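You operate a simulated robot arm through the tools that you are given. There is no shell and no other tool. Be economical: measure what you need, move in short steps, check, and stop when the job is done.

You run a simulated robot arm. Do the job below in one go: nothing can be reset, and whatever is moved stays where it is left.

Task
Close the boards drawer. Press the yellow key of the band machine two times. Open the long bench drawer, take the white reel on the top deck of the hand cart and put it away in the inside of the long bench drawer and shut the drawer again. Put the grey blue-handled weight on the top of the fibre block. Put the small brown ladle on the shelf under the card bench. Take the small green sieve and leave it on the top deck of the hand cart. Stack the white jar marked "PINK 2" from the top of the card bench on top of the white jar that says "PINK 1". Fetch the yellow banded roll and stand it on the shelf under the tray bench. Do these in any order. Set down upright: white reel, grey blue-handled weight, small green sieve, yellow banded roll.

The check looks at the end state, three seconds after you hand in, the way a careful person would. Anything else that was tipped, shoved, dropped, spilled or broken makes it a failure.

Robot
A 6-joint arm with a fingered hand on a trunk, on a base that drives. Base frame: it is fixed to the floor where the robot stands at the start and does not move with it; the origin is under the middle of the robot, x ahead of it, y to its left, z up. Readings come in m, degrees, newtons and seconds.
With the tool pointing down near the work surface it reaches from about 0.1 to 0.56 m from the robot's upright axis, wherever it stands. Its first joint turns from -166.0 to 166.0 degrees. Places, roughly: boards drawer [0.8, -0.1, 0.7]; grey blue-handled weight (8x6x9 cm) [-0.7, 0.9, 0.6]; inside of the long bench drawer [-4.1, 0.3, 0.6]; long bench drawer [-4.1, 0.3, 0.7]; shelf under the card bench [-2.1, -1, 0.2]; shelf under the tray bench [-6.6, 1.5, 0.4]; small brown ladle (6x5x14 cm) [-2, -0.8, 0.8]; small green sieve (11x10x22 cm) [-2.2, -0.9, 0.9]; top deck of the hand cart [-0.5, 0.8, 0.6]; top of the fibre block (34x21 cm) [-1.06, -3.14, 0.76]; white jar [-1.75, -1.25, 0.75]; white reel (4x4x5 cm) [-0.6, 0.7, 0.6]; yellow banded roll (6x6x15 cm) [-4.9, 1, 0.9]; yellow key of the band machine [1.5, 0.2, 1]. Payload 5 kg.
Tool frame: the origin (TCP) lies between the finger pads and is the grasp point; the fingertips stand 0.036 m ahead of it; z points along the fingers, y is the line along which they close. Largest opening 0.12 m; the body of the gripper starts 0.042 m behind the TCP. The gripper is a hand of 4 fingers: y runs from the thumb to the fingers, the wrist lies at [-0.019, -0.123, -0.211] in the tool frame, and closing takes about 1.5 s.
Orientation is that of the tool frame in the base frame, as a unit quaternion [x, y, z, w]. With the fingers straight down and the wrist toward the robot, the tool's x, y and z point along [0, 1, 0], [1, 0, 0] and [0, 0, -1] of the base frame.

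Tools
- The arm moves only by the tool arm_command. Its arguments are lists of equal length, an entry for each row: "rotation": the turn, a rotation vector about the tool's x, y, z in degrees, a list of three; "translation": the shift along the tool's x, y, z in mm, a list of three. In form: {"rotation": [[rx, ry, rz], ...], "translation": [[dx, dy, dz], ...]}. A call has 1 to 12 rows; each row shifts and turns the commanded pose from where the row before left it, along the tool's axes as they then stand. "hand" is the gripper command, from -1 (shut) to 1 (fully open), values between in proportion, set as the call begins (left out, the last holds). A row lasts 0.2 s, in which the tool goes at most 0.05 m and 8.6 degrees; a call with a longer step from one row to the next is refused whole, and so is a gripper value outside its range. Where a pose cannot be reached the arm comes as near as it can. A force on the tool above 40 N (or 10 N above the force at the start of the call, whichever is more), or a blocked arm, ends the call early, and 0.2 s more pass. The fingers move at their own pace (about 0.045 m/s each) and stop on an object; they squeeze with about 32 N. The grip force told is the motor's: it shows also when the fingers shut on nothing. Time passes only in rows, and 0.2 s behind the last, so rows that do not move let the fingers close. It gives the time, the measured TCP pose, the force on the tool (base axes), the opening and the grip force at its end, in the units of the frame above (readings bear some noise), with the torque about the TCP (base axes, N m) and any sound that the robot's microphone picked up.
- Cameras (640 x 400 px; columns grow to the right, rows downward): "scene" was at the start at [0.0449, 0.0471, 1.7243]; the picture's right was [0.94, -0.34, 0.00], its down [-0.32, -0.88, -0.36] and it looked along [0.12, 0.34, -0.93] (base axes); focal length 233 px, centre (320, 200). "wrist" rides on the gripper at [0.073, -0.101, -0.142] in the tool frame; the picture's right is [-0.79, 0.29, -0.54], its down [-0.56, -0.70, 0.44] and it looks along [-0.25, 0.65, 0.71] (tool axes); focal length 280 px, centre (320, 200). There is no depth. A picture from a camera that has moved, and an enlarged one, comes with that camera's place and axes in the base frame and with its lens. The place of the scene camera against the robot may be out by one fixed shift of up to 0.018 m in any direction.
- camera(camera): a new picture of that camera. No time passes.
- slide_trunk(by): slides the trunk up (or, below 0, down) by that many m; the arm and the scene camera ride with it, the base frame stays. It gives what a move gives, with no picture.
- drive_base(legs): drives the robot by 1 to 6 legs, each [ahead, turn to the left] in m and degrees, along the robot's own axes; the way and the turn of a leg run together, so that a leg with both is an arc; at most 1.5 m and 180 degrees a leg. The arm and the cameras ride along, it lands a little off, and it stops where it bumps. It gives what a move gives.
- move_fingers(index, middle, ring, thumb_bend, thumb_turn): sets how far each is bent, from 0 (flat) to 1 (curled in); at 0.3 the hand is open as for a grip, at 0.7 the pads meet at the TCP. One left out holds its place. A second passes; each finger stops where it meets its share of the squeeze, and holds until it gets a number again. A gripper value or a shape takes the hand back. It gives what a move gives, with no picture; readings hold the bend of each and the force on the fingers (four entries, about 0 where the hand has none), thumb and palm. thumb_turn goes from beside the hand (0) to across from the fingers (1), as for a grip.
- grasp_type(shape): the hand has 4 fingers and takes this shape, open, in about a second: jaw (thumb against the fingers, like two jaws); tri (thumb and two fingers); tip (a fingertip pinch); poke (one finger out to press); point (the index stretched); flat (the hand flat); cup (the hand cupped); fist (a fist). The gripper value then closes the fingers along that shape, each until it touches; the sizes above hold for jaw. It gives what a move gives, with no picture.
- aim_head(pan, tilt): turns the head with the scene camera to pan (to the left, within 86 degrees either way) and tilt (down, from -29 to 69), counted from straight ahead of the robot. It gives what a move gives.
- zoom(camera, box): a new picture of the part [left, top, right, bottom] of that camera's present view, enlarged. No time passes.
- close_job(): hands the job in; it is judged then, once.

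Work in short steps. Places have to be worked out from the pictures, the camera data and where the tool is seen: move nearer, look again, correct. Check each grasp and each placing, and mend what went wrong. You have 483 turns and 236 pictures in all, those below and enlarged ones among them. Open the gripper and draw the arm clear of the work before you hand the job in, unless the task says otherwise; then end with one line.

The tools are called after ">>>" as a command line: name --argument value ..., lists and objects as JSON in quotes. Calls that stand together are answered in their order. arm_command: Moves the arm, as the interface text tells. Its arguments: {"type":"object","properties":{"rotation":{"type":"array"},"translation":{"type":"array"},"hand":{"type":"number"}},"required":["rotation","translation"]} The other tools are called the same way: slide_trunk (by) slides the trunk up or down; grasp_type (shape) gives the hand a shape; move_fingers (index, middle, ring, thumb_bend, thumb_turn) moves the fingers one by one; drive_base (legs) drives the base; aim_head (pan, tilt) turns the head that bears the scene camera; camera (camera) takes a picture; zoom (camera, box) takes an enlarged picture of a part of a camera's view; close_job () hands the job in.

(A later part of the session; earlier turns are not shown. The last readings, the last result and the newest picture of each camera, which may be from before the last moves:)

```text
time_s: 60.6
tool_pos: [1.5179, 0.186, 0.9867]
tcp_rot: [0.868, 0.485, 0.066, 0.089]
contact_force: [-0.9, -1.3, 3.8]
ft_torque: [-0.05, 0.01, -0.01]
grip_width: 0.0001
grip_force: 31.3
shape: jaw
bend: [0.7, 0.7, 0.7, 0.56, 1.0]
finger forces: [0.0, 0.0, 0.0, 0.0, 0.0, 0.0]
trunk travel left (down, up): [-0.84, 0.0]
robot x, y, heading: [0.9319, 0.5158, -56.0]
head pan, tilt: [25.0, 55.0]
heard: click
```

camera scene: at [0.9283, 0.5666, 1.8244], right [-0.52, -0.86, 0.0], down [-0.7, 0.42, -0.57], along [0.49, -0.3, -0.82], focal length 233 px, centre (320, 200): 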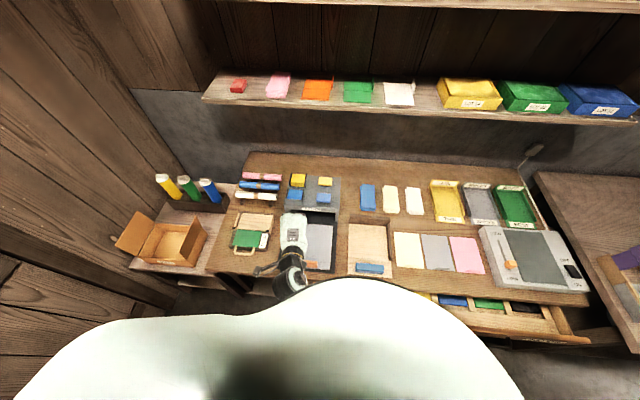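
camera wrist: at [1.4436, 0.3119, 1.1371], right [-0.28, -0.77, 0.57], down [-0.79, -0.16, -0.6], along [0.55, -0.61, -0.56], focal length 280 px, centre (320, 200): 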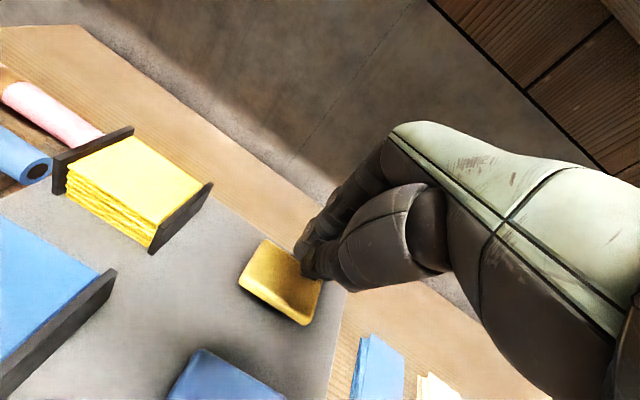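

Second click: key done. I lift clear and back off, then tilt the hand forward again for the drawer.

>>> arm_command --rotation '[[0, 0, 0], [0, 0, 0], [0, 0, 0], [0, 0, 0], [0, 0, 0], [0, 0, 0]]' --translation '[[0.7, 5.4, -24.4], [0.7, 5.4, -24.4], [0.7, 5.4, -24.4], [0.7, 5.4, -24.4], [0.7, 5.4, -24.4], [0, 0, 0]]'

>>> drive_base --legs '[[-0.45, 0]]'

>>> arm_command --rotation '[[-7, 0, 0], [-7, 0, 0], [-7, 0, 0], [-7, 0, 0], [-7, 0, 0], [-7, 0, 0], [0, 0, 0]]' --translation '[[0, 0, 0], [0, 0, 0], [0, 0, 0], [0, 0, 0], [0, 0, 0], [0, 0, 0], [0, 0, 0]]'

```text
time_s: 62.0
tool_pos: [1.5174, 0.1861, 1.1117]
tcp_rot: [0.868, 0.485, 0.065, 0.087]
contact_force: [-0.8, 0.0, -0.3]
ft_torque: [0.03, -0.05, -0.04]
grip_width: 0.0
grip_force: 31.8
shape: jaw
bend: [0.7, 0.7, 0.7, 0.56, 1.0]
finger forces: [0.0, 0.0, 0.0, 0.0, 0.0, 0.0]
trunk travel left (down, up): [-0.84, 0.0]
robot x, y, heading: [0.9352, 0.5149, -55.9]
head pan, tilt: [25.0, 55.0]
```

```text
time_s: 65.0
tool_pos: [1.2651, 0.5543, 1.1127]
tcp_rot: [0.87, 0.48, 0.065, 0.088]
contact_force: [-0.1, -0.3, -0.7]
ft_torque: [0.02, 0.0, 0.0]
grip_width: 0.0
grip_force: 31.9
shape: jaw
bend: [0.7, 0.7, 0.7, 0.56, 1.0]
finger forces: [0.1, 0.1, 0.1, 0.1, 0.0, 0.1]
trunk travel left (down, up): [-0.84, 0.0]
robot x, y, heading: [0.6847, 0.8904, -56.8]
head pan, tilt: [25.0, 55.0]
```

```text
time_s: 66.5
tool_pos: [1.2634, 0.5517, 1.113]
tcp_rot: [0.79, 0.425, 0.225, 0.381]
contact_force: [0.1, 1.2, 0.4]
ft_torque: [-0.01, 0.01, 0.02]
grip_width: 0.0003
grip_force: 31.7
shape: jaw
bend: [0.7, 0.7, 0.7, 0.56, 1.0]
finger forces: [0.1, 0.0, 0.1, 0.0, 0.0, 0.0]
trunk travel left (down, up): [-0.84, 0.0]
robot x, y, heading: [0.6847, 0.8936, -56.7]
head pan, tilt: [25.0, 55.0]
```

Now retract the arm and drive to stand in front of the drawer's left part (left of the handle).

>>> arm_command --rotation '[[0, 0, 0], [0, 0, 0], [0, 0, 0], [0, 0, 0], [0, 0, 0], [0, 0, 0]]' --translation '[[0, -22, -29], [0, -22, -29], [0, -22, -29], [0, -22, -29], [0, -22, -29], [0, -22, -29]]'

>>> drive_base --legs '[[0, -71.5], [0.525, 0], [0, 64.8]]'

>>> slide_trunk --by -0.39

>>> camera --camera "scene"

>>> camera --camera "wrist"

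```text
time_s: 67.8
tool_pos: [1.1739, 0.6262, 1.1929]
tcp_rot: [0.745, 0.396, 0.288, 0.454]
contact_force: [0.3, 0.3, 0.1]
ft_torque: [-0.01, 0.01, -0.03]
grip_width: 0.0002
grip_force: 32.0
shape: jaw
bend: [0.7, 0.7, 0.7, 0.56, 1.0]
finger forces: [0.0, 0.0, 0.0, 0.0, 0.0, 0.0]
trunk travel left (down, up): [-0.84, 0.0]
robot x, y, heading: [0.6822, 0.892, -56.7]
head pan, tilt: [25.0, 55.0]
stopped in row 6: the arm was blocked; the commanded pose is now the measured one
```

```text
time_s: 78.2
tool_pos: [0.8059, 0.162, 1.1941]
tcp_rot: [0.77, 0.345, 0.255, 0.472]
contact_force: [-0.2, -0.5, -0.5]
ft_torque: [0.02, 0.0, 0.03]
grip_width: 0.0001
grip_force: 32.1
shape: jaw
bend: [0.7, 0.7, 0.7, 0.56, 1.0]
finger forces: [0.1, 0.0, 0.0, 0.0, 0.0, 0.0]
trunk travel left (down, up): [-0.84, 0.0]
robot x, y, heading: [0.3526, 0.4899, -64.0]
head pan, tilt: [25.0, 55.0]
```

```text
time_s: 82.0
tool_pos: [0.8082, 0.1584, 0.7989]
tcp_rot: [0.771, 0.346, 0.257, 0.468]
contact_force: [-0.4, -0.1, 0.5]
ft_torque: [0.01, 0.02, 0.0]
grip_width: 0.0
grip_force: 31.9
shape: jaw
bend: [0.7, 0.7, 0.7, 0.56, 1.0]
finger forces: [0.0, 0.1, 0.0, 0.0, 0.0, 0.0]
trunk travel left (down, up): [-0.45, 0.39]
robot x, y, heading: [0.3528, 0.4897, -64.2]
head pan, tilt: [25.0, 55.0]
```

```text
206 pictures are left
camera scene: at [0.4223, 0.4002, 1.4366], right [-0.63, -0.78, 0.0], down [-0.64, 0.52, -0.57], along [0.44, -0.36, -0.82], focal length 233 px, centre (320, 200)
```

scene: 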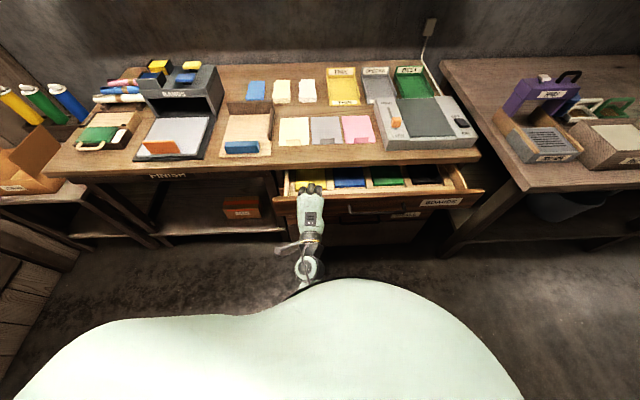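

```text
205 pictures are left
camera wrist: at [0.7225, 0.3234, 0.7758], right [-0.8, -0.41, 0.44], down [-0.24, -0.45, -0.86], along [0.55, -0.79, 0.26], focal length 280 px, centre (320, 200)
```

wrist: 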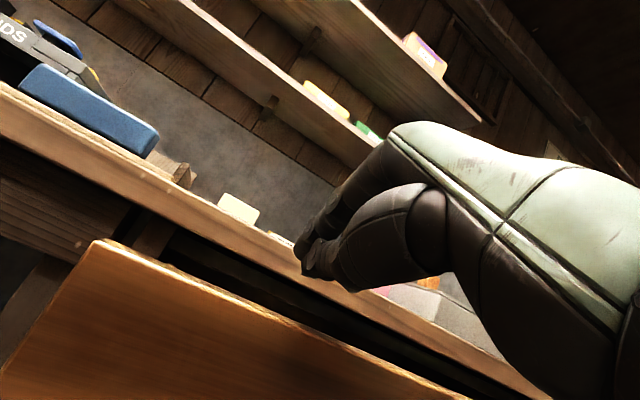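

The tool hovers over the drawer front. I back off, shift the tool right 7 cm, and lower to front height.

>>> drive_base --legs '[[-0.15, 0]]'

>>> arm_command --rotation '[[0, 0, 0], [0, 0, 0], [0, 0, 0], [0, 0, 0]]' --translation '[[-20, 0, 0], [-20, 0, 0], [-20, 0, 0], [0, 0, 0]]'

>>> slide_trunk --by -0.085

>>> camera --camera "wrist"

```text
time_s: 83.4
tool_pos: [0.7427, 0.2933, 0.8005]
tcp_rot: [0.77, 0.345, 0.257, 0.471]
contact_force: [0.5, -0.1, -0.6]
ft_torque: [-0.01, 0.02, 0.01]
grip_width: 0.0
grip_force: 31.8
shape: jaw
bend: [0.7, 0.7, 0.7, 0.56, 1.0]
finger forces: [0.0, 0.1, 0.0, 0.1, 0.0, 0.0]
trunk travel left (down, up): [-0.45, 0.39]
robot x, y, heading: [0.2864, 0.6267, -64.3]
head pan, tilt: [25.0, 55.0]
```

```text
time_s: 84.4
tool_pos: [0.7174, 0.245, 0.8035]
tcp_rot: [0.773, 0.34, 0.258, 0.47]
contact_force: [0.0, 0.1, 0.8]
ft_torque: [0.03, 0.02, -0.01]
grip_width: 0.0
grip_force: 31.9
shape: jaw
bend: [0.7, 0.7, 0.7, 0.56, 1.0]
finger forces: [0.0, 0.1, 0.0, 0.0, 0.0, 0.0]
out of reach, approached as far as the arm can: row 3
trunk travel left (down, up): [-0.45, 0.39]
robot x, y, heading: [0.2858, 0.622, -64.3]
head pan, tilt: [25.0, 55.0]
```

```text
time_s: 85.7
tool_pos: [0.7186, 0.2429, 0.7183]
tcp_rot: [0.774, 0.337, 0.255, 0.471]
contact_force: [-0.5, -0.1, -0.4]
ft_torque: [0.0, -0.02, -0.01]
grip_width: 0.0002
grip_force: 31.8
shape: jaw
bend: [0.7, 0.7, 0.7, 0.56, 1.0]
finger forces: [0.0, 0.0, 0.1, 0.0, 0.0, 0.2]
trunk travel left (down, up): [-0.365, 0.475]
robot x, y, heading: [0.2845, 0.6222, -64.1]
head pan, tilt: [25.0, 55.0]
```

```text
204 pictures are left
camera wrist: at [0.6361, 0.411, 0.6936], right [-0.81, -0.39, 0.43], down [-0.24, -0.44, -0.86], along [0.53, -0.81, 0.27], focal length 280 px, centre (320, 200)
```

wrist: 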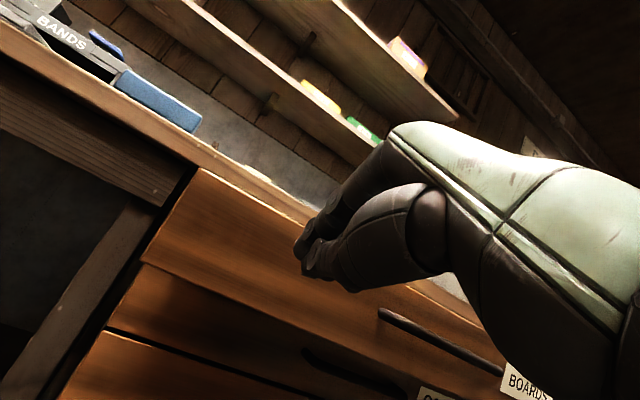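

Tool is in front of the drawer's left part. I push by driving 0.2 m forward, then finish with the arm.

>>> drive_base --legs '[[0.2, 0]]'

>>> arm_command --rotation '[[0, 0, 0], [0, 0, 0], [0, 0, 0], [0, 0, 0], [0, 0, 0], [0, 0, 0], [0, 0, 0]]' --translation '[[0, 6, 13], [0, 6, 13], [0, 6, 13], [0, 6, 13], [0, 6, 13], [0, 6, 13], [0, 6, 13]]'

>>> camera --camera "scene"

```text
time_s: 87.3
tool_pos: [0.8074, 0.0647, 0.7179]
tcp_rot: [0.774, 0.338, 0.254, 0.471]
contact_force: [0.1, 0.4, -0.6]
ft_torque: [0.0, 0.0, 0.02]
grip_width: 0.0
grip_force: 31.8
shape: jaw
bend: [0.7, 0.7, 0.7, 0.56, 1.0]
finger forces: [0.0, 0.0, 0.0, 0.0, 0.0, 0.0]
trunk travel left (down, up): [-0.365, 0.475]
robot x, y, heading: [0.3783, 0.4488, -64.0]
head pan, tilt: [25.0, 55.0]
```

```text
time_s: 88.6
tool_pos: [0.8582, 0.0265, 0.7263]
tcp_rot: [0.77, 0.336, 0.257, 0.477]
contact_force: [-22.6, 18.5, 5.2]
ft_torque: [0.15, 0.07, 0.3]
grip_width: 0.0
grip_force: 31.9
shape: jaw
bend: [0.7, 0.7, 0.7, 0.56, 1.0]
finger forces: [0.0, 0.0, 0.0, 0.0, 0.0, 0.1]
trunk travel left (down, up): [-0.365, 0.475]
robot x, y, heading: [0.3742, 0.4427, -63.9]
head pan, tilt: [25.0, 55.0]
stopped in row 6: the force on the tool passed its limit at 46 N (the readings are from after the stop); the commanded pose is now the measured one
```

```text
203 pictures are left
camera scene: at [0.4372, 0.3679, 1.3531], right [-0.63, -0.78, 0.0], down [-0.64, 0.52, -0.58], along [0.45, -0.36, -0.82], focal length 233 px, centre (320, 200)
```

scene: 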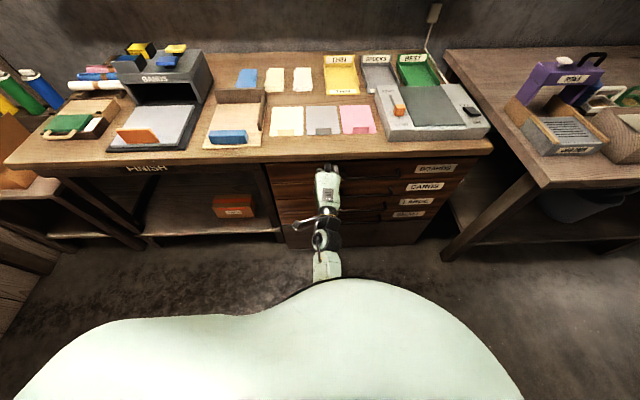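

Stopped against the closed drawer. I back straight off and check that it stays shut.

>>> arm_command --rotation '[[0, 0, 0], [0, 0, 0], [0, 0, 0]]' --translation '[[0, -6, -13], [0, -6, -13], [0, -6, -13]]'

>>> drive_base --legs '[[-0.25, 0]]'

>>> camera --camera "scene"

```text
time_s: 89.4
tool_pos: [0.8279, 0.0547, 0.7246]
tcp_rot: [0.77, 0.337, 0.257, 0.476]
contact_force: [-0.4, 0.3, -0.1]
ft_torque: [0.01, 0.05, 0.02]
grip_width: 0.0
grip_force: 31.6
shape: jaw
bend: [0.7, 0.7, 0.7, 0.56, 1.0]
finger forces: [0.1, 0.0, 0.0, 0.0, 0.1, 0.0]
trunk travel left (down, up): [-0.365, 0.475]
robot x, y, heading: [0.3731, 0.4439, -64.0]
head pan, tilt: [25.0, 55.0]
```

```text
time_s: 91.3
tool_pos: [0.7196, 0.2785, 0.7264]
tcp_rot: [0.77, 0.338, 0.257, 0.476]
contact_force: [-0.1, 0.2, -0.3]
ft_torque: [0.02, 0.02, -0.01]
grip_width: 0.0
grip_force: 32.0
shape: jaw
bend: [0.7, 0.7, 0.7, 0.56, 1.0]
finger forces: [0.1, 0.1, 0.0, 0.0, 0.0, 0.0]
trunk travel left (down, up): [-0.365, 0.475]
robot x, y, heading: [0.2641, 0.6644, -63.9]
head pan, tilt: [25.0, 55.0]
```

```text
202 pictures are left
camera scene: at [0.3301, 0.5899, 1.3528], right [-0.63, -0.78, 0.0], down [-0.64, 0.51, -0.57], along [0.45, -0.36, -0.82], focal length 233 px, centre (320, 200)
```

scene: 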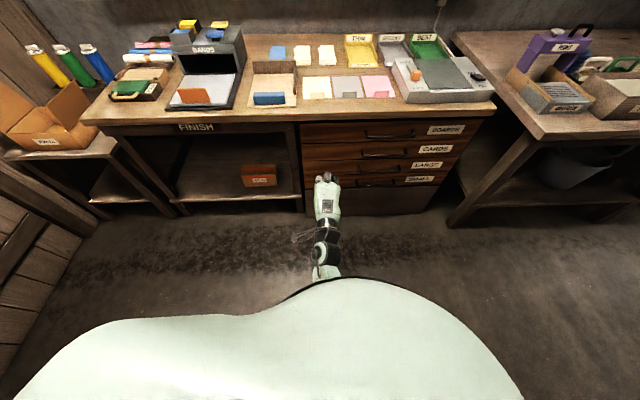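

Drawer is shut. Now I raise the trunk and turn to face the hand cart.

>>> slide_trunk --by 0.4

>>> drive_base --legs '[[0, -126]]'

>>> aim_head --pan 0 --tilt 25

>>> camera --camera "scene"

```text
time_s: 95.2
tool_pos: [0.7189, 0.2784, 1.1244]
tcp_rot: [0.77, 0.337, 0.256, 0.476]
contact_force: [0.3, 0.5, 0.7]
ft_torque: [0.03, 0.04, -0.01]
grip_width: 0.0
grip_force: 31.9
shape: jaw
bend: [0.7, 0.7, 0.7, 0.56, 1.0]
finger forces: [0.0, 0.0, 0.0, 0.0, 0.0, 0.0]
trunk travel left (down, up): [-0.765, 0.075]
robot x, y, heading: [0.2665, 0.6672, -63.8]
head pan, tilt: [25.0, 55.0]
```

```text
time_s: 101.9
tool_pos: [-0.3201, 0.5379, 1.1259]
tcp_rot: [0.647, -0.538, -0.311, 0.442]
contact_force: [-0.3, 0.0, -0.5]
ft_torque: [0.0, 0.0, -0.01]
grip_width: 0.0
grip_force: 32.0
shape: jaw
bend: [0.7, 0.7, 0.7, 0.56, 1.0]
finger forces: [0.1, 0.1, 0.0, 0.0, 0.0, 0.1]
trunk travel left (down, up): [-0.765, 0.075]
robot x, y, heading: [0.2661, 0.6657, 169.1]
head pan, tilt: [25.0, 55.0]
```

```text
time_s: 102.8
tool_pos: [-0.3204, 0.5394, 1.1238]
tcp_rot: [0.646, -0.539, -0.311, 0.442]
contact_force: [0.0, -0.5, 0.3]
ft_torque: [0.01, 0.01, -0.03]
grip_width: 0.0
grip_force: 32.7
shape: jaw
bend: [0.7, 0.7, 0.7, 0.56, 1.0]
finger forces: [0.0, 0.1, 0.1, 0.1, 0.0, 0.0]
trunk travel left (down, up): [-0.765, 0.075]
robot x, y, heading: [0.265, 0.6684, 168.8]
head pan, tilt: [0.0, 25.0]
```

```text
201 pictures are left
camera scene: at [0.1412, 0.6842, 1.7967], right [0.19, 0.98, 0.0], down [0.42, -0.08, -0.91], along [-0.89, 0.17, -0.42], focal length 233 px, centre (320, 200)
```

scene: 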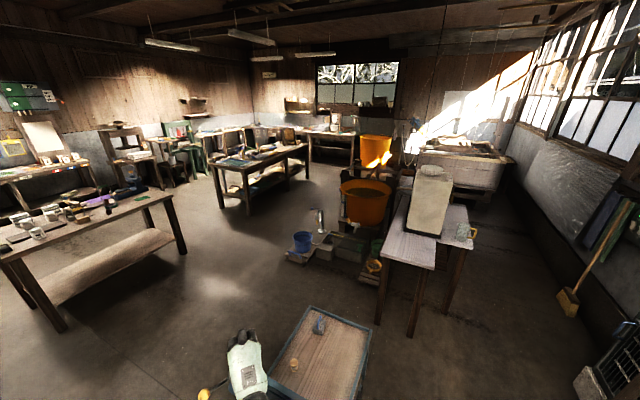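

The hand cart with weight and reel is just ahead. I enlarge the cart and tables.

>>> zoom --camera "scene" --box '[220, 290, 400, 400]'

>>> zoom --camera "scene" --box '[0, 130, 200, 260]'

>>> zoom --camera "scene" --box '[190, 80, 400, 220]'

```text
3.56 times, centred on (310, 345) of scene
camera zoom: at [0.1412, 0.6842, 1.7967], right [0.19, 0.98, 0.0], down [0.42, -0.08, -0.91], along [-0.89, 0.17, -0.42], focal length 830 px, centre (356, -316)
```

zoom: 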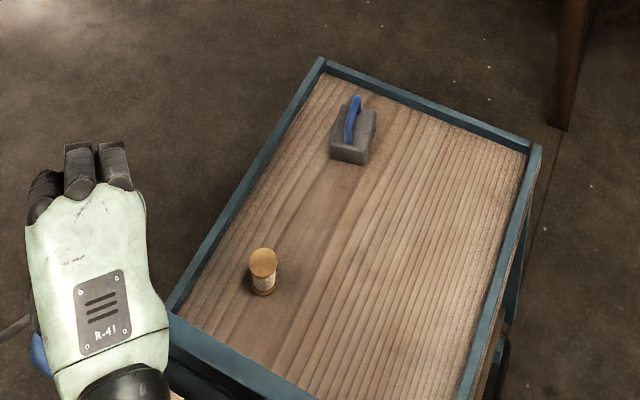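

```text
3.08 times, centred on (100, 195) of scene
camera zoom: at [0.1412, 0.6842, 1.7967], right [0.19, 0.98, 0.0], down [0.42, -0.08, -0.91], along [-0.89, 0.17, -0.42], focal length 718 px, centre (997, 215)
```

zoom: 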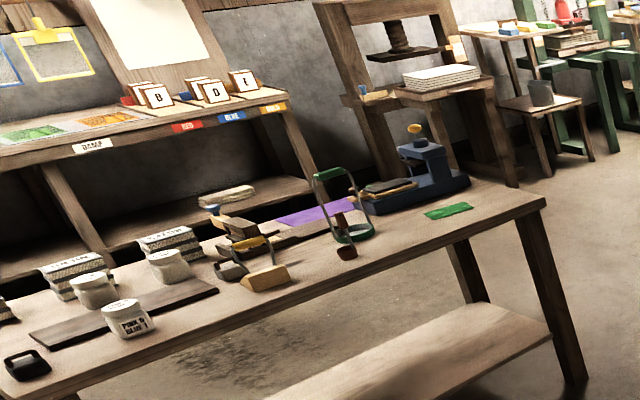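

```text
2.86 times, centred on (295, 150) of scene
camera zoom: at [0.1412, 0.6842, 1.7967], right [0.19, 0.98, 0.0], down [0.42, -0.08, -0.91], along [-0.89, 0.17, -0.42], focal length 667 px, centre (391, 343)
```

zoom: 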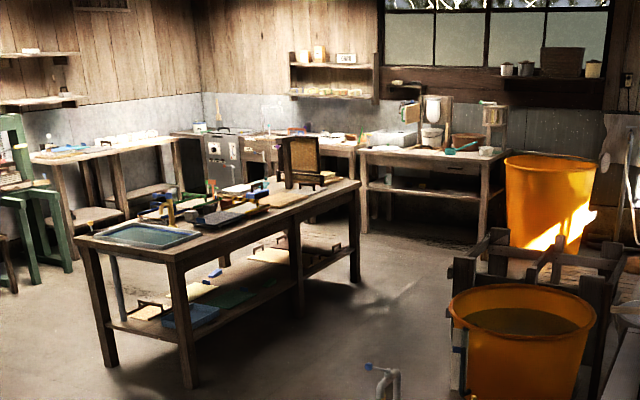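

Both items lie along the cart's left side. I drive round to stand beside that side, facing it.

>>> drive_base --legs '[[0, 51.7], [0.875, 0], [0, -72.2], [0.552, 0], [0, -118]]'

>>> aim_head --pan 25 --tilt 55

>>> camera --camera "scene"

```text
time_s: 109.2
tool_pos: [-0.4846, -0.2395, 1.1259]
tcp_rot: [0.81, -0.226, -0.102, 0.531]
contact_force: [0.5, 0.8, 0.1]
ft_torque: [-0.02, 0.03, 0.02]
grip_width: 0.0001
grip_force: 31.8
shape: jaw
bend: [0.7, 0.7, 0.7, 0.56, 1.0]
finger forces: [0.0, 0.1, 0.0, 0.1, 0.1, 0.0]
trunk travel left (down, up): [-0.765, 0.075]
robot x, y, heading: [-0.1925, 0.2798, -148.3]
head pan, tilt: [0.0, 25.0]
stopped in leg 2: the robot was blocked; the commanded pose is now the measured one
```

```text
time_s: 110.2
tool_pos: [-0.4855, -0.24, 1.1249]
tcp_rot: [0.81, -0.227, -0.103, 0.531]
contact_force: [-0.4, -0.5, 0.8]
ft_torque: [0.01, 0.05, -0.01]
grip_width: 0.0
grip_force: 32.3
shape: jaw
bend: [0.7, 0.7, 0.7, 0.56, 1.0]
finger forces: [0.0, 0.0, 0.0, 0.0, 0.0, 0.0]
trunk travel left (down, up): [-0.765, 0.075]
robot x, y, heading: [-0.1948, 0.2788, -148.2]
head pan, tilt: [25.0, 55.0]
```

```text
197 pictures are left
camera scene: at [-0.2618, 0.199, 1.7528], right [-0.84, 0.55, 0.0], down [0.45, 0.69, -0.57], along [-0.31, -0.48, -0.82], focal length 233 px, centre (320, 200)
```

scene: 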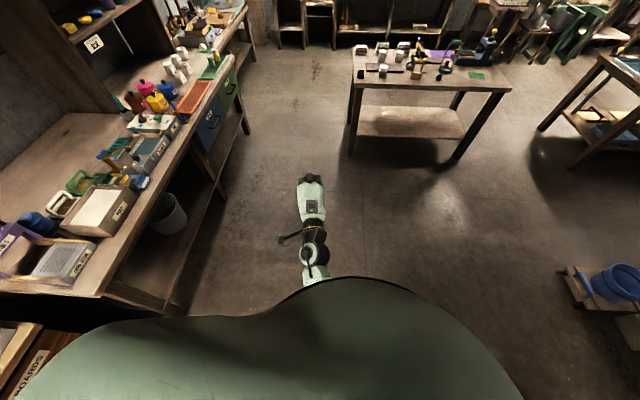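

Blocked by something, probably the cart's handle on the right. I look right to see it.

>>> aim_head --pan -60 --tilt 50

>>> camera --camera "scene"

```text
time_s: 111.8
tool_pos: [-0.4855, -0.2406, 1.1249]
tcp_rot: [0.811, -0.226, -0.102, 0.531]
contact_force: [-0.7, -0.5, 0.2]
ft_torque: [0.02, 0.01, -0.01]
grip_width: 0.0
grip_force: 32.4
shape: jaw
bend: [0.7, 0.7, 0.7, 0.56, 1.0]
finger forces: [0.0, 0.0, 0.0, 0.0, 0.0, 0.0]
trunk travel left (down, up): [-0.765, 0.075]
robot x, y, heading: [-0.1914, 0.2776, -148.1]
head pan, tilt: [-60.0, 50.0]
```

```text
196 pictures are left
camera scene: at [-0.2903, 0.2949, 1.7593], right [0.47, 0.88, 0.0], down [0.68, -0.36, -0.64], along [-0.57, 0.3, -0.77], focal length 233 px, centre (320, 200)
```

scene: 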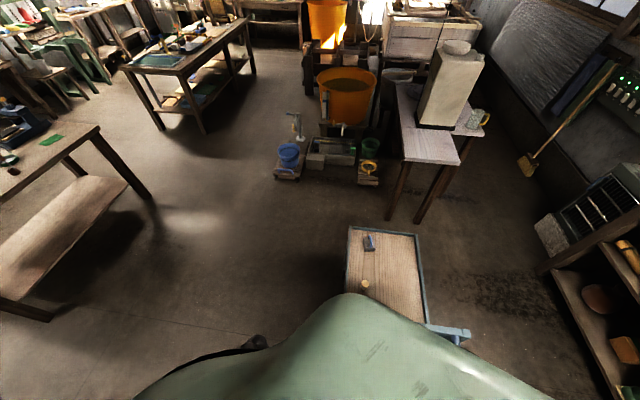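

The cart's handle end was bumped (cart did not move noticeably). I swing wider around it.

>>> drive_base --legs '[[0, 32], [0.478, 0], [0, -106], [0.715, 0], [0, -108]]'

>>> aim_head --pan 25 --tilt 55

>>> camera --camera "scene"

```text
time_s: 113.5
tool_pos: [-0.2723, -0.2783, 1.1255]
tcp_rot: [0.836, -0.09, -0.013, 0.541]
contact_force: [-0.3, 0.2, 0.1]
ft_torque: [-0.02, -0.02, 0.0]
grip_width: 0.0
grip_force: 31.4
shape: jaw
bend: [0.7, 0.7, 0.7, 0.56, 1.0]
finger forces: [0.1, 0.0, 0.0, 0.1, 0.0, 0.0]
trunk travel left (down, up): [-0.765, 0.075]
robot x, y, heading: [-0.1617, 0.3006, -138.0]
head pan, tilt: [-60.0, 50.0]
stopped in leg 1: the robot was blocked; the commanded pose is now the measured one
```

```text
time_s: 115.0
tool_pos: [-0.2736, -0.2783, 1.1253]
tcp_rot: [0.836, -0.091, -0.014, 0.541]
contact_force: [-0.1, 0.5, -0.4]
ft_torque: [0.01, 0.02, -0.01]
grip_width: 0.0
grip_force: 32.5
shape: jaw
bend: [0.7, 0.7, 0.7, 0.56, 1.0]
finger forces: [0.0, 0.1, 0.1, 0.1, 0.0, 0.0]
trunk travel left (down, up): [-0.765, 0.075]
robot x, y, heading: [-0.157, 0.3052, -137.9]
head pan, tilt: [25.0, 55.0]
```

```text
195 pictures are left
camera scene: at [-0.2133, 0.211, 1.7528], right [-0.92, 0.39, 0.0], down [0.32, 0.75, -0.57], along [-0.23, -0.53, -0.82], focal length 233 px, centre (320, 200)
```

scene: 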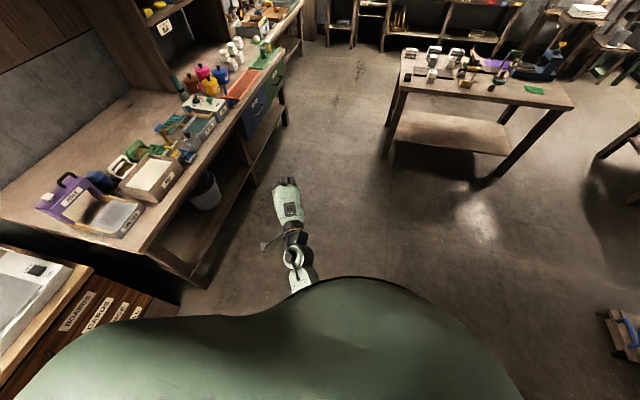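

Turning was blocked against the handle; I back out the way I came, then take a wider route.

>>> drive_base --legs '[[-0.3, 0]]'

>>> aim_head --pan -65 --tilt 55

>>> camera --camera "scene"

```text
time_s: 117.2
tool_pos: [-0.0472, -0.0763, 1.1252]
tcp_rot: [0.837, -0.089, -0.013, 0.54]
contact_force: [-0.5, 0.0, -0.3]
ft_torque: [0.01, 0.0, 0.04]
grip_width: 0.0
grip_force: 31.7
shape: jaw
bend: [0.7, 0.7, 0.7, 0.56, 1.0]
finger forces: [0.0, 0.0, 0.1, 0.1, 0.0, 0.0]
trunk travel left (down, up): [-0.765, 0.075]
robot x, y, heading: [0.0703, 0.503, -137.9]
head pan, tilt: [25.0, 55.0]
```

```text
time_s: 118.9
tool_pos: [-0.0473, -0.0761, 1.1247]
tcp_rot: [0.837, -0.09, -0.013, 0.54]
contact_force: [-0.9, 0.5, -0.1]
ft_torque: [0.01, 0.01, 0.04]
grip_width: 0.0001
grip_force: 31.8
shape: jaw
bend: [0.7, 0.7, 0.7, 0.56, 1.0]
finger forces: [0.0, 0.0, 0.1, 0.0, 0.0, 0.0]
trunk travel left (down, up): [-0.765, 0.075]
robot x, y, heading: [0.0662, 0.5061, -138.2]
head pan, tilt: [-65.0, 55.0]
```

```text
194 pictures are left
camera scene: at [-0.0262, 0.5078, 1.7528], right [0.39, 0.92, 0.0], down [0.75, -0.32, -0.57], along [-0.53, 0.22, -0.82], focal length 233 px, centre (320, 200)
```

scene: 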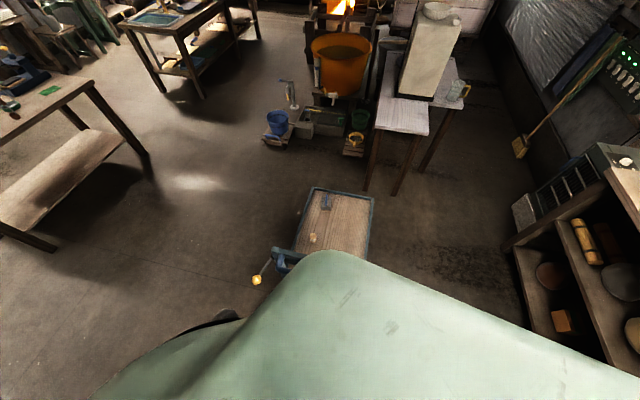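

I now see the protruding handle at the cart's near-left corner. I take a wide path around it.

>>> drive_base --legs '[[0, 31.3], [0.58, 0], [0, -51.4], [0.539, 0], [0, -79.3], [0.652, 0]]'

>>> drive_base --legs '[[0, -92.5]]'

>>> aim_head --pan 20 --tilt 55

>>> camera --camera "scene"

```text
time_s: 137.5
tool_pos: [-1.5222, 0.4705, 1.125]
tcp_rot: [-0.486, 0.687, 0.414, -0.347]
contact_force: [0.4, 0.3, 0.4]
ft_torque: [0.03, -0.05, 0.02]
grip_width: 0.0002
grip_force: 31.7
shape: jaw
bend: [0.7, 0.7, 0.7, 0.57, 1.0]
finger forces: [0.0, 0.0, 0.0, 0.0, 0.1, 0.0]
trunk travel left (down, up): [-0.765, 0.075]
robot x, y, heading: [-0.9588, 0.2837, 124.7]
head pan, tilt: [-65.0, 55.0]
```

```text
time_s: 142.6
tool_pos: [-0.7412, 0.8369, 1.1248]
tcp_rot: [0.165, 0.825, 0.536, 0.061]
contact_force: [0.5, -0.6, 0.5]
ft_torque: [-0.01, -0.03, 0.01]
grip_width: 0.0
grip_force: 32.0
shape: jaw
bend: [0.7, 0.7, 0.7, 0.57, 1.0]
finger forces: [0.0, 0.1, 0.1, 0.1, 0.1, 0.1]
trunk travel left (down, up): [-0.765, 0.075]
robot x, y, heading: [-0.9581, 0.2837, 31.6]
head pan, tilt: [-65.0, 55.0]
```

```text
time_s: 144.1
tool_pos: [-0.7423, 0.8363, 1.1237]
tcp_rot: [0.164, 0.825, 0.537, 0.061]
contact_force: [-0.1, 0.5, 0.6]
ft_torque: [0.04, 0.0, -0.01]
grip_width: 0.0001
grip_force: 32.5
shape: jaw
bend: [0.7, 0.7, 0.7, 0.57, 1.0]
finger forces: [0.0, 0.0, 0.0, 0.2, 0.0, 0.1]
trunk travel left (down, up): [-0.765, 0.075]
robot x, y, heading: [-0.9571, 0.2871, 31.9]
head pan, tilt: [20.0, 55.0]
```

```text
193 pictures are left
camera scene: at [-0.8925, 0.3511, 1.7528], right [0.78, -0.62, 0.0], down [-0.51, -0.64, -0.57], along [0.36, 0.45, -0.82], focal length 233 px, centre (320, 200)
```

scene: 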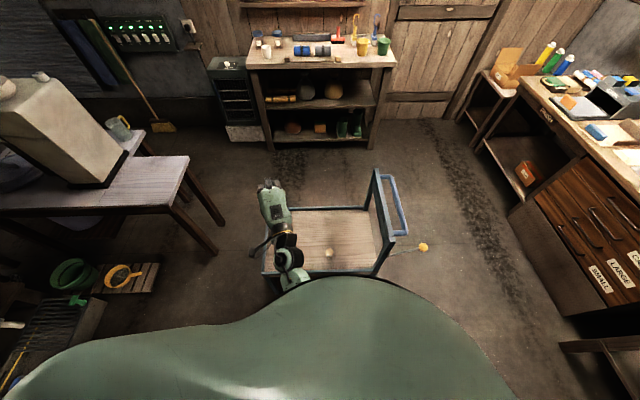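

Good view: I'm beside the cart. I turn the hand downward above the deck.

>>> arm_command --rotation '[[7.5, 0, 0], [7.5, 0, 0], [7.5, 0, 0], [7.5, 0, 0], [7.5, 0, 0], [7.5, 0, 0], [7.5, 0, 0], [7.5, 0, 0], [0, 0, 0]]' --translation '[[0, 0, 0], [0, 0, 0], [0, 0, 0], [0, 0, 0], [0, 0, 0], [0, 0, 0], [0, 0, 0], [0, 0, 0], [0, 0, 0]]' --hand 1

>>> camera --camera "wrist"

>>> camera --camera "scene"

```text
time_s: 146.1
tool_pos: [-0.6988, 0.8265, 1.1349]
tcp_rot: [0.265, 0.951, 0.158, -0.014]
contact_force: [0.0, -0.4, 0.6]
ft_torque: [-0.01, 0.01, 0.0]
grip_width: 0.1197
grip_force: 0.0
shape: jaw
bend: [0.3, 0.3, 0.3, 0.3, 0.98]
finger forces: [0.0, 0.0, 0.0, 0.0, 0.0, 0.0]
out of reach, approached as far as the arm can: row 1, 2, 3
trunk travel left (down, up): [-0.765, 0.075]
robot x, y, heading: [-0.9599, 0.2837, 31.9]
head pan, tilt: [20.0, 55.0]
```

```text
192 pictures are left
camera wrist: at [-0.8208, 0.7367, 1.2492], right [0.79, -0.33, 0.51], down [0.15, -0.71, -0.69], along [0.59, 0.62, -0.52], focal length 280 px, centre (320, 200)
```

wrist: 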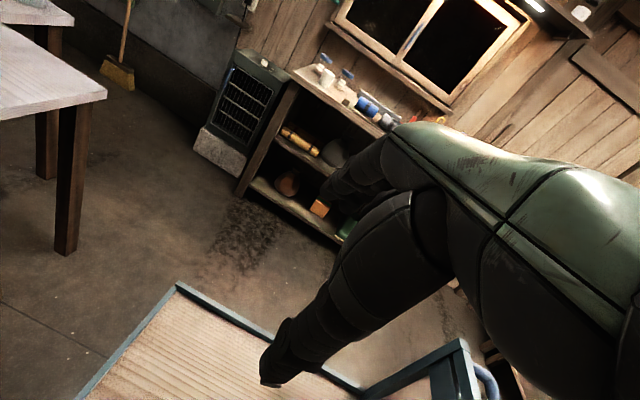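

```text
191 pictures are left
camera scene: at [-0.8932, 0.3504, 1.7528], right [0.78, -0.62, 0.0], down [-0.51, -0.64, -0.57], along [0.36, 0.45, -0.82], focal length 233 px, centre (320, 200)
```

scene: 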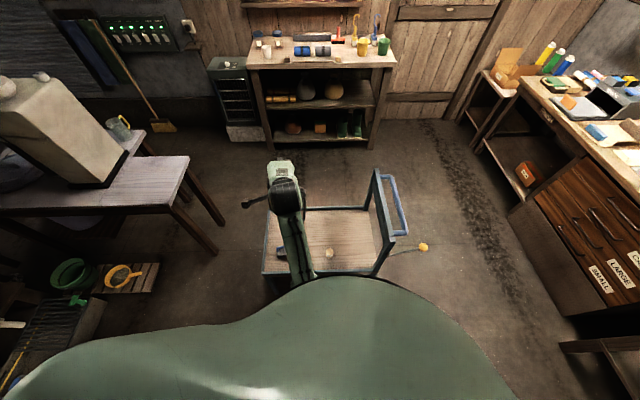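

I enlarge the deck to see weight and reel.

>>> zoom --camera "scene" --box '[250, 200, 410, 290]'

```text
4.00 times, centred on (330, 245) of scene
camera zoom: at [-0.8932, 0.3504, 1.7528], right [0.78, -0.62, 0.0], down [-0.51, -0.64, -0.57], along [0.36, 0.45, -0.82], focal length 934 px, centre (280, 20)
```

zoom: 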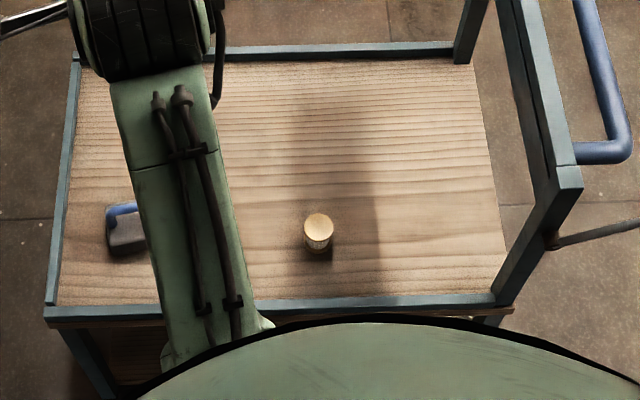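

Arm hides the weight; I shift the hand right toward the reel and look again.

>>> arm_command --rotation '[[0, 0, 0], [0, 0, 0], [0, 0, 0], [0, 0, 0], [0, 0, 0], [0, 0, 0]]' --translation '[[-30, -8, -5], [-30, -8, -5], [-30, -8, -5], [-30, -8, -5], [-30, -8, -5], [0, 0, 0]]'

>>> zoom --camera "scene" --box '[250, 200, 410, 290]'

>>> camera --camera "wrist"

```text
time_s: 147.5
tool_pos: [-0.5927, 0.7113, 1.1294]
tcp_rot: [0.265, 0.951, 0.157, -0.015]
contact_force: [-0.2, -0.1, 0.6]
ft_torque: [-0.01, 0.01, -0.02]
grip_width: 0.1197
grip_force: 0.0
shape: jaw
bend: [0.3, 0.3, 0.3, 0.3, 0.98]
finger forces: [0.1, 0.0, 0.0, 0.1, 0.0, 0.0]
trunk travel left (down, up): [-0.765, 0.075]
robot x, y, heading: [-0.9594, 0.2791, 31.5]
head pan, tilt: [20.0, 55.0]
```

```text
4.00 times, centred on (330, 245) of scene
camera zoom: at [-0.893, 0.3517, 1.7527], right [0.78, -0.62, 0.0], down [-0.51, -0.64, -0.57], along [0.36, 0.45, -0.82], focal length 934 px, centre (280, 20)
```

zoom: 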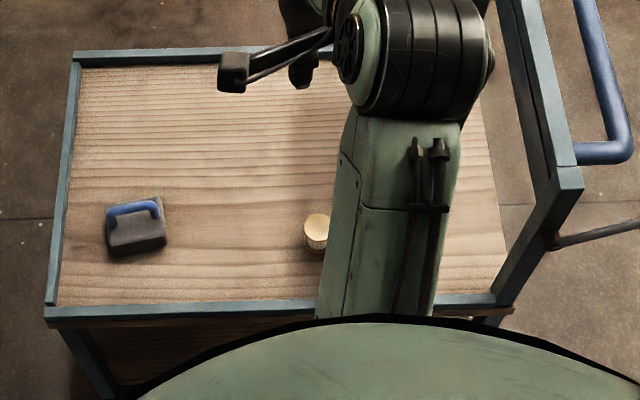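

```text
188 pictures are left
camera wrist: at [-0.7139, 0.6215, 1.2442], right [0.79, -0.33, 0.51], down [0.15, -0.71, -0.69], along [0.59, 0.62, -0.51], focal length 280 px, centre (320, 200)
```

wrist: 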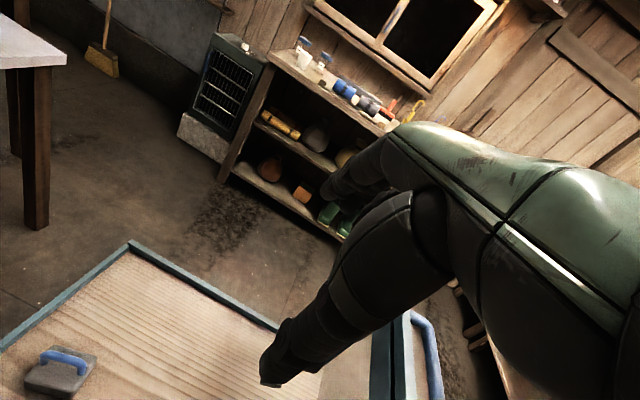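

Weight seen at about (-0.735, 0.85), handle heading ≈ -26°. I move over it and make the hand vertical.

>>> arm_command --rotation '[[0, 0, 0], [0, 0, 0], [0, 0, 0], [0, 0, 0], [0, 0, 0], [6, 0, 0], [6, 0, 0], [6, 0, 0], [0, 0, -6], [0, 0, 0]]' --translation '[[38, 8.4, 7], [38, 8.4, 7], [38, 8.4, 7], [38, 8.4, 7], [38, 8.4, 7], [0, 0, 0], [0, 0, 0], [0, 0, 0], [0, 0, 0], [0, 0, 0]]'

>>> slide_trunk --by -0.3

>>> camera --camera "wrist"

>>> camera --camera "scene"

```text
time_s: 149.7
tool_pos: [-0.7315, 0.8516, 1.13]
tcp_rot: [0.209, 0.976, 0.01, -0.054]
contact_force: [0.7, -0.2, 0.6]
ft_torque: [-0.02, 0.0, -0.01]
grip_width: 0.1201
grip_force: 0.0
shape: jaw
bend: [0.3, 0.3, 0.3, 0.3, 0.98]
finger forces: [0.0, 0.0, 0.1, 0.0, 0.1, 0.1]
trunk travel left (down, up): [-0.765, 0.075]
robot x, y, heading: [-0.9545, 0.284, 31.7]
head pan, tilt: [20.0, 55.0]
```

```text
time_s: 152.7
tool_pos: [-0.7322, 0.8512, 0.8302]
tcp_rot: [0.21, 0.976, 0.009, -0.055]
contact_force: [-0.9, 0.5, 0.1]
ft_torque: [-0.01, 0.04, 0.04]
grip_width: 0.1197
grip_force: 0.1
shape: jaw
bend: [0.3, 0.3, 0.3, 0.3, 0.98]
finger forces: [0.0, 0.0, 0.0, 0.0, 0.0, 0.0]
trunk travel left (down, up): [-0.465, 0.375]
robot x, y, heading: [-0.9601, 0.2881, 31.8]
head pan, tilt: [20.0, 55.0]
```

```text
187 pictures are left
camera wrist: at [-0.8236, 0.7823, 0.9809], right [0.89, -0.08, 0.45], down [0.18, -0.85, -0.5], along [0.42, 0.52, -0.74], focal length 280 px, centre (320, 200)
```

wrist: 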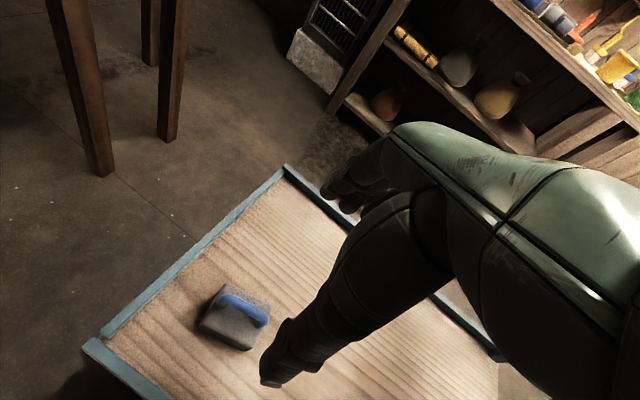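

```text
186 pictures are left
camera scene: at [-0.8926, 0.3511, 1.4528], right [0.78, -0.62, 0.0], down [-0.51, -0.64, -0.57], along [0.36, 0.45, -0.82], focal length 233 px, centre (320, 200)
```

scene: 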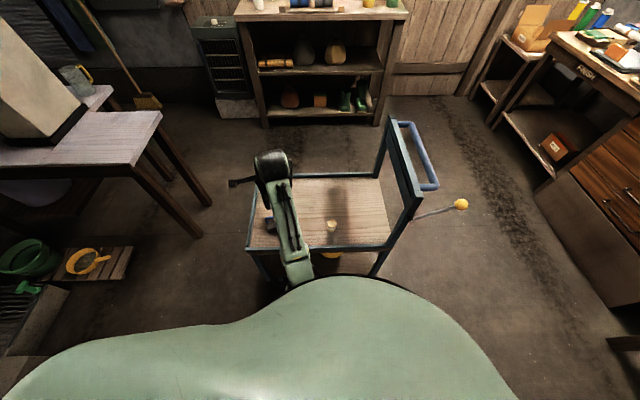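

Handle top triangulates to about (-0.735, 0.860, 0.60). I level the hand's roll, nudge, and lower by 0.15.

>>> arm_command --rotation '[[0, -6.4, 0], [0, 0, 0]]' --translation '[[0, 0, 0], [5, 7, 0]]'

>>> slide_trunk --by -0.15

>>> camera --camera "wrist"

```text
time_s: 153.3
tool_pos: [-0.7332, 0.861, 0.8286]
tcp_rot: [0.21, 0.978, -0.002, -0.001]
contact_force: [0.0, 0.1, -0.2]
ft_torque: [-0.01, 0.02, 0.01]
grip_width: 0.1199
grip_force: 0.0
shape: jaw
bend: [0.3, 0.3, 0.3, 0.3, 0.98]
finger forces: [0.0, 0.0, 0.1, 0.0, 0.1, 0.0]
trunk travel left (down, up): [-0.465, 0.375]
robot x, y, heading: [-0.9617, 0.284, 31.8]
head pan, tilt: [20.0, 55.0]
```

```text
time_s: 155.1
tool_pos: [-0.7328, 0.8609, 0.6805]
tcp_rot: [0.209, 0.978, -0.002, 0.0]
contact_force: [0.9, 0.5, -0.6]
ft_torque: [-0.02, 0.01, 0.0]
grip_width: 0.1197
grip_force: 0.1
shape: jaw
bend: [0.3, 0.3, 0.3, 0.3, 0.98]
finger forces: [0.1, 0.0, 0.0, 0.0, 0.1, 0.1]
trunk travel left (down, up): [-0.315, 0.525]
robot x, y, heading: [-0.9563, 0.2845, 31.3]
head pan, tilt: [20.0, 55.0]
```

```text
185 pictures are left
camera wrist: at [-0.8403, 0.7975, 0.8235], right [0.84, -0.06, 0.54], down [0.22, -0.87, -0.44], along [0.5, 0.49, -0.72], focal length 280 px, centre (320, 200)
```

wrist: 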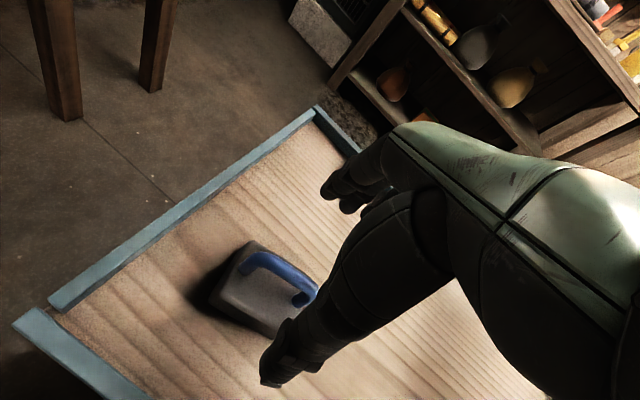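

Handle centre agrees with TCP. I lower 0.073 m and close.

>>> slide_trunk --by -0.075

>>> arm_command --rotation '[[0, 0, 0], [0, 0, 0], [0, 0, 0], [0, 0, 0], [0, 0, 0], [0, 0, 0], [0, 0, 0], [0, 0, 0]]' --translation '[[0, 0, 0], [0, 0, 0], [0, 0, 0], [0, 0, 0], [0, 0, 0], [0, 0, 0], [0, 0, 0], [0, 0, 0]]' --hand -1

>>> camera --camera "wrist"

```text
time_s: 156.2
tool_pos: [-0.7332, 0.86, 0.6045]
tcp_rot: [0.21, 0.978, -0.002, 0.0]
contact_force: [0.7, -0.2, 0.3]
ft_torque: [0.04, -0.01, 0.01]
grip_width: 0.1197
grip_force: 0.2
shape: jaw
bend: [0.3, 0.3, 0.3, 0.3, 0.98]
finger forces: [0.0, 0.0, 0.1, 0.0, 0.0, 0.1]
trunk travel left (down, up): [-0.24, 0.6]
robot x, y, heading: [-0.9588, 0.2841, 31.9]
head pan, tilt: [20.0, 55.0]
```

```text
time_s: 158.0
tool_pos: [-0.7333, 0.8601, 0.6041]
tcp_rot: [0.209, 0.978, -0.002, 0.0]
contact_force: [0.6, 0.1, -0.1]
ft_torque: [-0.01, -0.01, 0.08]
grip_width: 0.0537
grip_force: 32.0
shape: jaw
bend: [0.74, 0.51, 0.49, 0.68, 1.0]
finger forces: [16.3, 9.0, 3.9, 0.0, 29.1, 0.0]
trunk travel left (down, up): [-0.24, 0.6]
robot x, y, heading: [-0.9596, 0.2838, 31.7]
head pan, tilt: [20.0, 55.0]
```

```text
184 pictures are left
camera wrist: at [-0.8402, 0.7976, 0.7482], right [0.84, -0.06, 0.54], down [0.22, -0.87, -0.44], along [0.5, 0.49, -0.72], focal length 280 px, centre (320, 200)
```

wrist: 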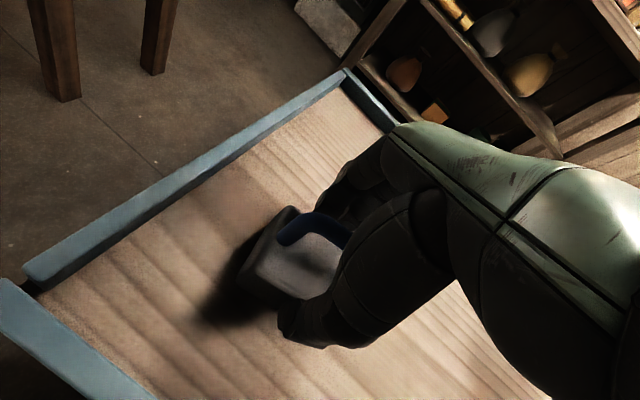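

Grip closed at 5.4 cm on the weight with real finger forces. I lift and check.

>>> slide_trunk --by 0.12

>>> camera --camera "wrist"

>>> camera --camera "scene"

```text
time_s: 159.5
tool_pos: [-0.7332, 0.8597, 0.724]
tcp_rot: [0.21, 0.978, -0.002, 0.0]
contact_force: [0.7, 0.1, -4.9]
ft_torque: [0.02, -0.02, 0.01]
grip_width: 0.054
grip_force: 32.3
shape: jaw
bend: [0.74, 0.51, 0.5, 0.68, 1.0]
finger forces: [16.5, 8.6, 3.9, 0.1, 29.2, 0.1]
trunk travel left (down, up): [-0.36, 0.48]
robot x, y, heading: [-0.9612, 0.2823, 31.5]
head pan, tilt: [20.0, 55.0]
```

```text
183 pictures are left
camera wrist: at [-0.8401, 0.798, 0.8679], right [0.84, -0.06, 0.54], down [0.22, -0.87, -0.44], along [0.5, 0.49, -0.72], focal length 280 px, centre (320, 200)
```

wrist: 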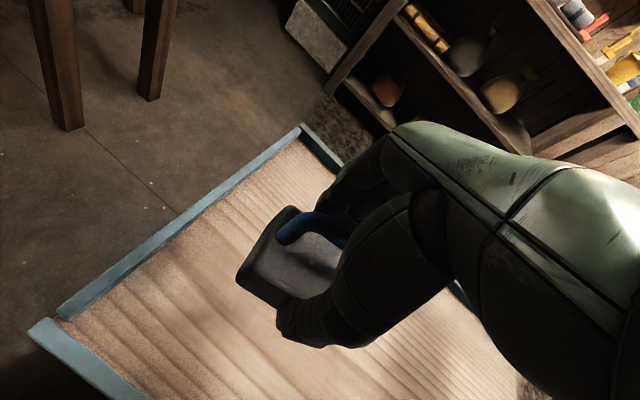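

```text
182 pictures are left
camera scene: at [-0.8923, 0.3519, 1.3476], right [0.78, -0.62, 0.0], down [-0.51, -0.64, -0.57], along [0.36, 0.45, -0.82], focal length 233 px, centre (320, 200)
```

scene: 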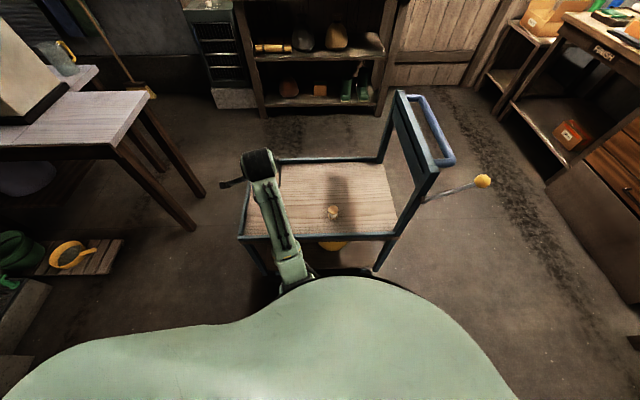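

Weight is held level (~0.5 kg). I raise it, back away from the cart and turn right to look toward the fibre block.

>>> slide_trunk --by 0.4

>>> drive_base --legs '[[-0.25, 0], [0, -110]]'

>>> aim_head --pan 0 --tilt 28

>>> camera --camera "scene"

```text
time_s: 163.3
tool_pos: [-0.7339, 0.8597, 1.1242]
tcp_rot: [0.21, 0.978, -0.002, -0.001]
contact_force: [1.2, 0.3, -5.1]
ft_torque: [0.04, -0.05, -0.02]
grip_width: 0.054
grip_force: 32.1
shape: jaw
bend: [0.74, 0.51, 0.5, 0.68, 1.0]
finger forces: [16.6, 8.6, 3.9, 0.0, 29.2, 0.0]
trunk travel left (down, up): [-0.76, 0.08]
robot x, y, heading: [-0.9603, 0.2852, 31.6]
head pan, tilt: [20.0, 55.0]
```

```text
time_s: 170.7
tool_pos: [-0.7024, -0.2485, 1.1244]
tcp_rot: [0.916, 0.401, -0.001, -0.001]
contact_force: [-0.4, 0.0, -5.0]
ft_torque: [-0.02, 0.01, 0.04]
grip_width: 0.0538
grip_force: 32.2
shape: jaw
bend: [0.74, 0.51, 0.5, 0.68, 1.0]
finger forces: [16.3, 8.5, 4.0, 0.1, 28.7, 0.0]
trunk travel left (down, up): [-0.76, 0.08]
robot x, y, heading: [-1.1773, 0.1491, -76.7]
head pan, tilt: [20.0, 55.0]
```

```text
time_s: 171.6
tool_pos: [-0.7029, -0.2475, 1.1251]
tcp_rot: [0.916, 0.402, -0.001, -0.002]
contact_force: [-0.2, 0.3, -4.5]
ft_torque: [-0.01, 0.02, 0.0]
grip_width: 0.0534
grip_force: 32.0
shape: jaw
bend: [0.74, 0.51, 0.5, 0.68, 1.0]
finger forces: [16.3, 8.6, 3.9, 0.0, 28.9, 0.1]
trunk travel left (down, up): [-0.76, 0.08]
robot x, y, heading: [-1.1791, 0.1478, -77.0]
head pan, tilt: [0.0, 28.0]
```

```text
181 pictures are left
camera scene: at [-1.1532, 0.0253, 1.7868], right [-0.97, -0.23, 0.0], down [-0.11, 0.46, -0.88], along [0.2, -0.86, -0.47], focal length 233 px, centre (320, 200)
```

scene: 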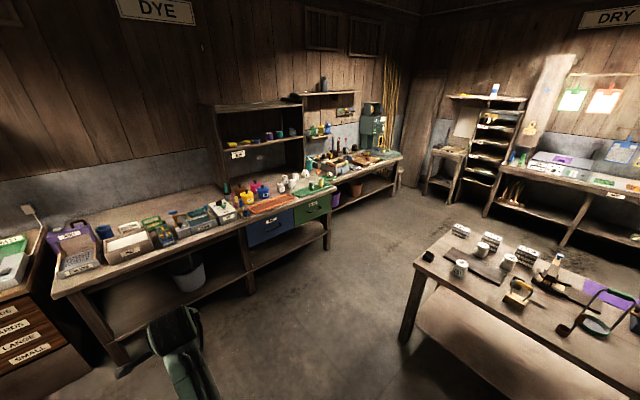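

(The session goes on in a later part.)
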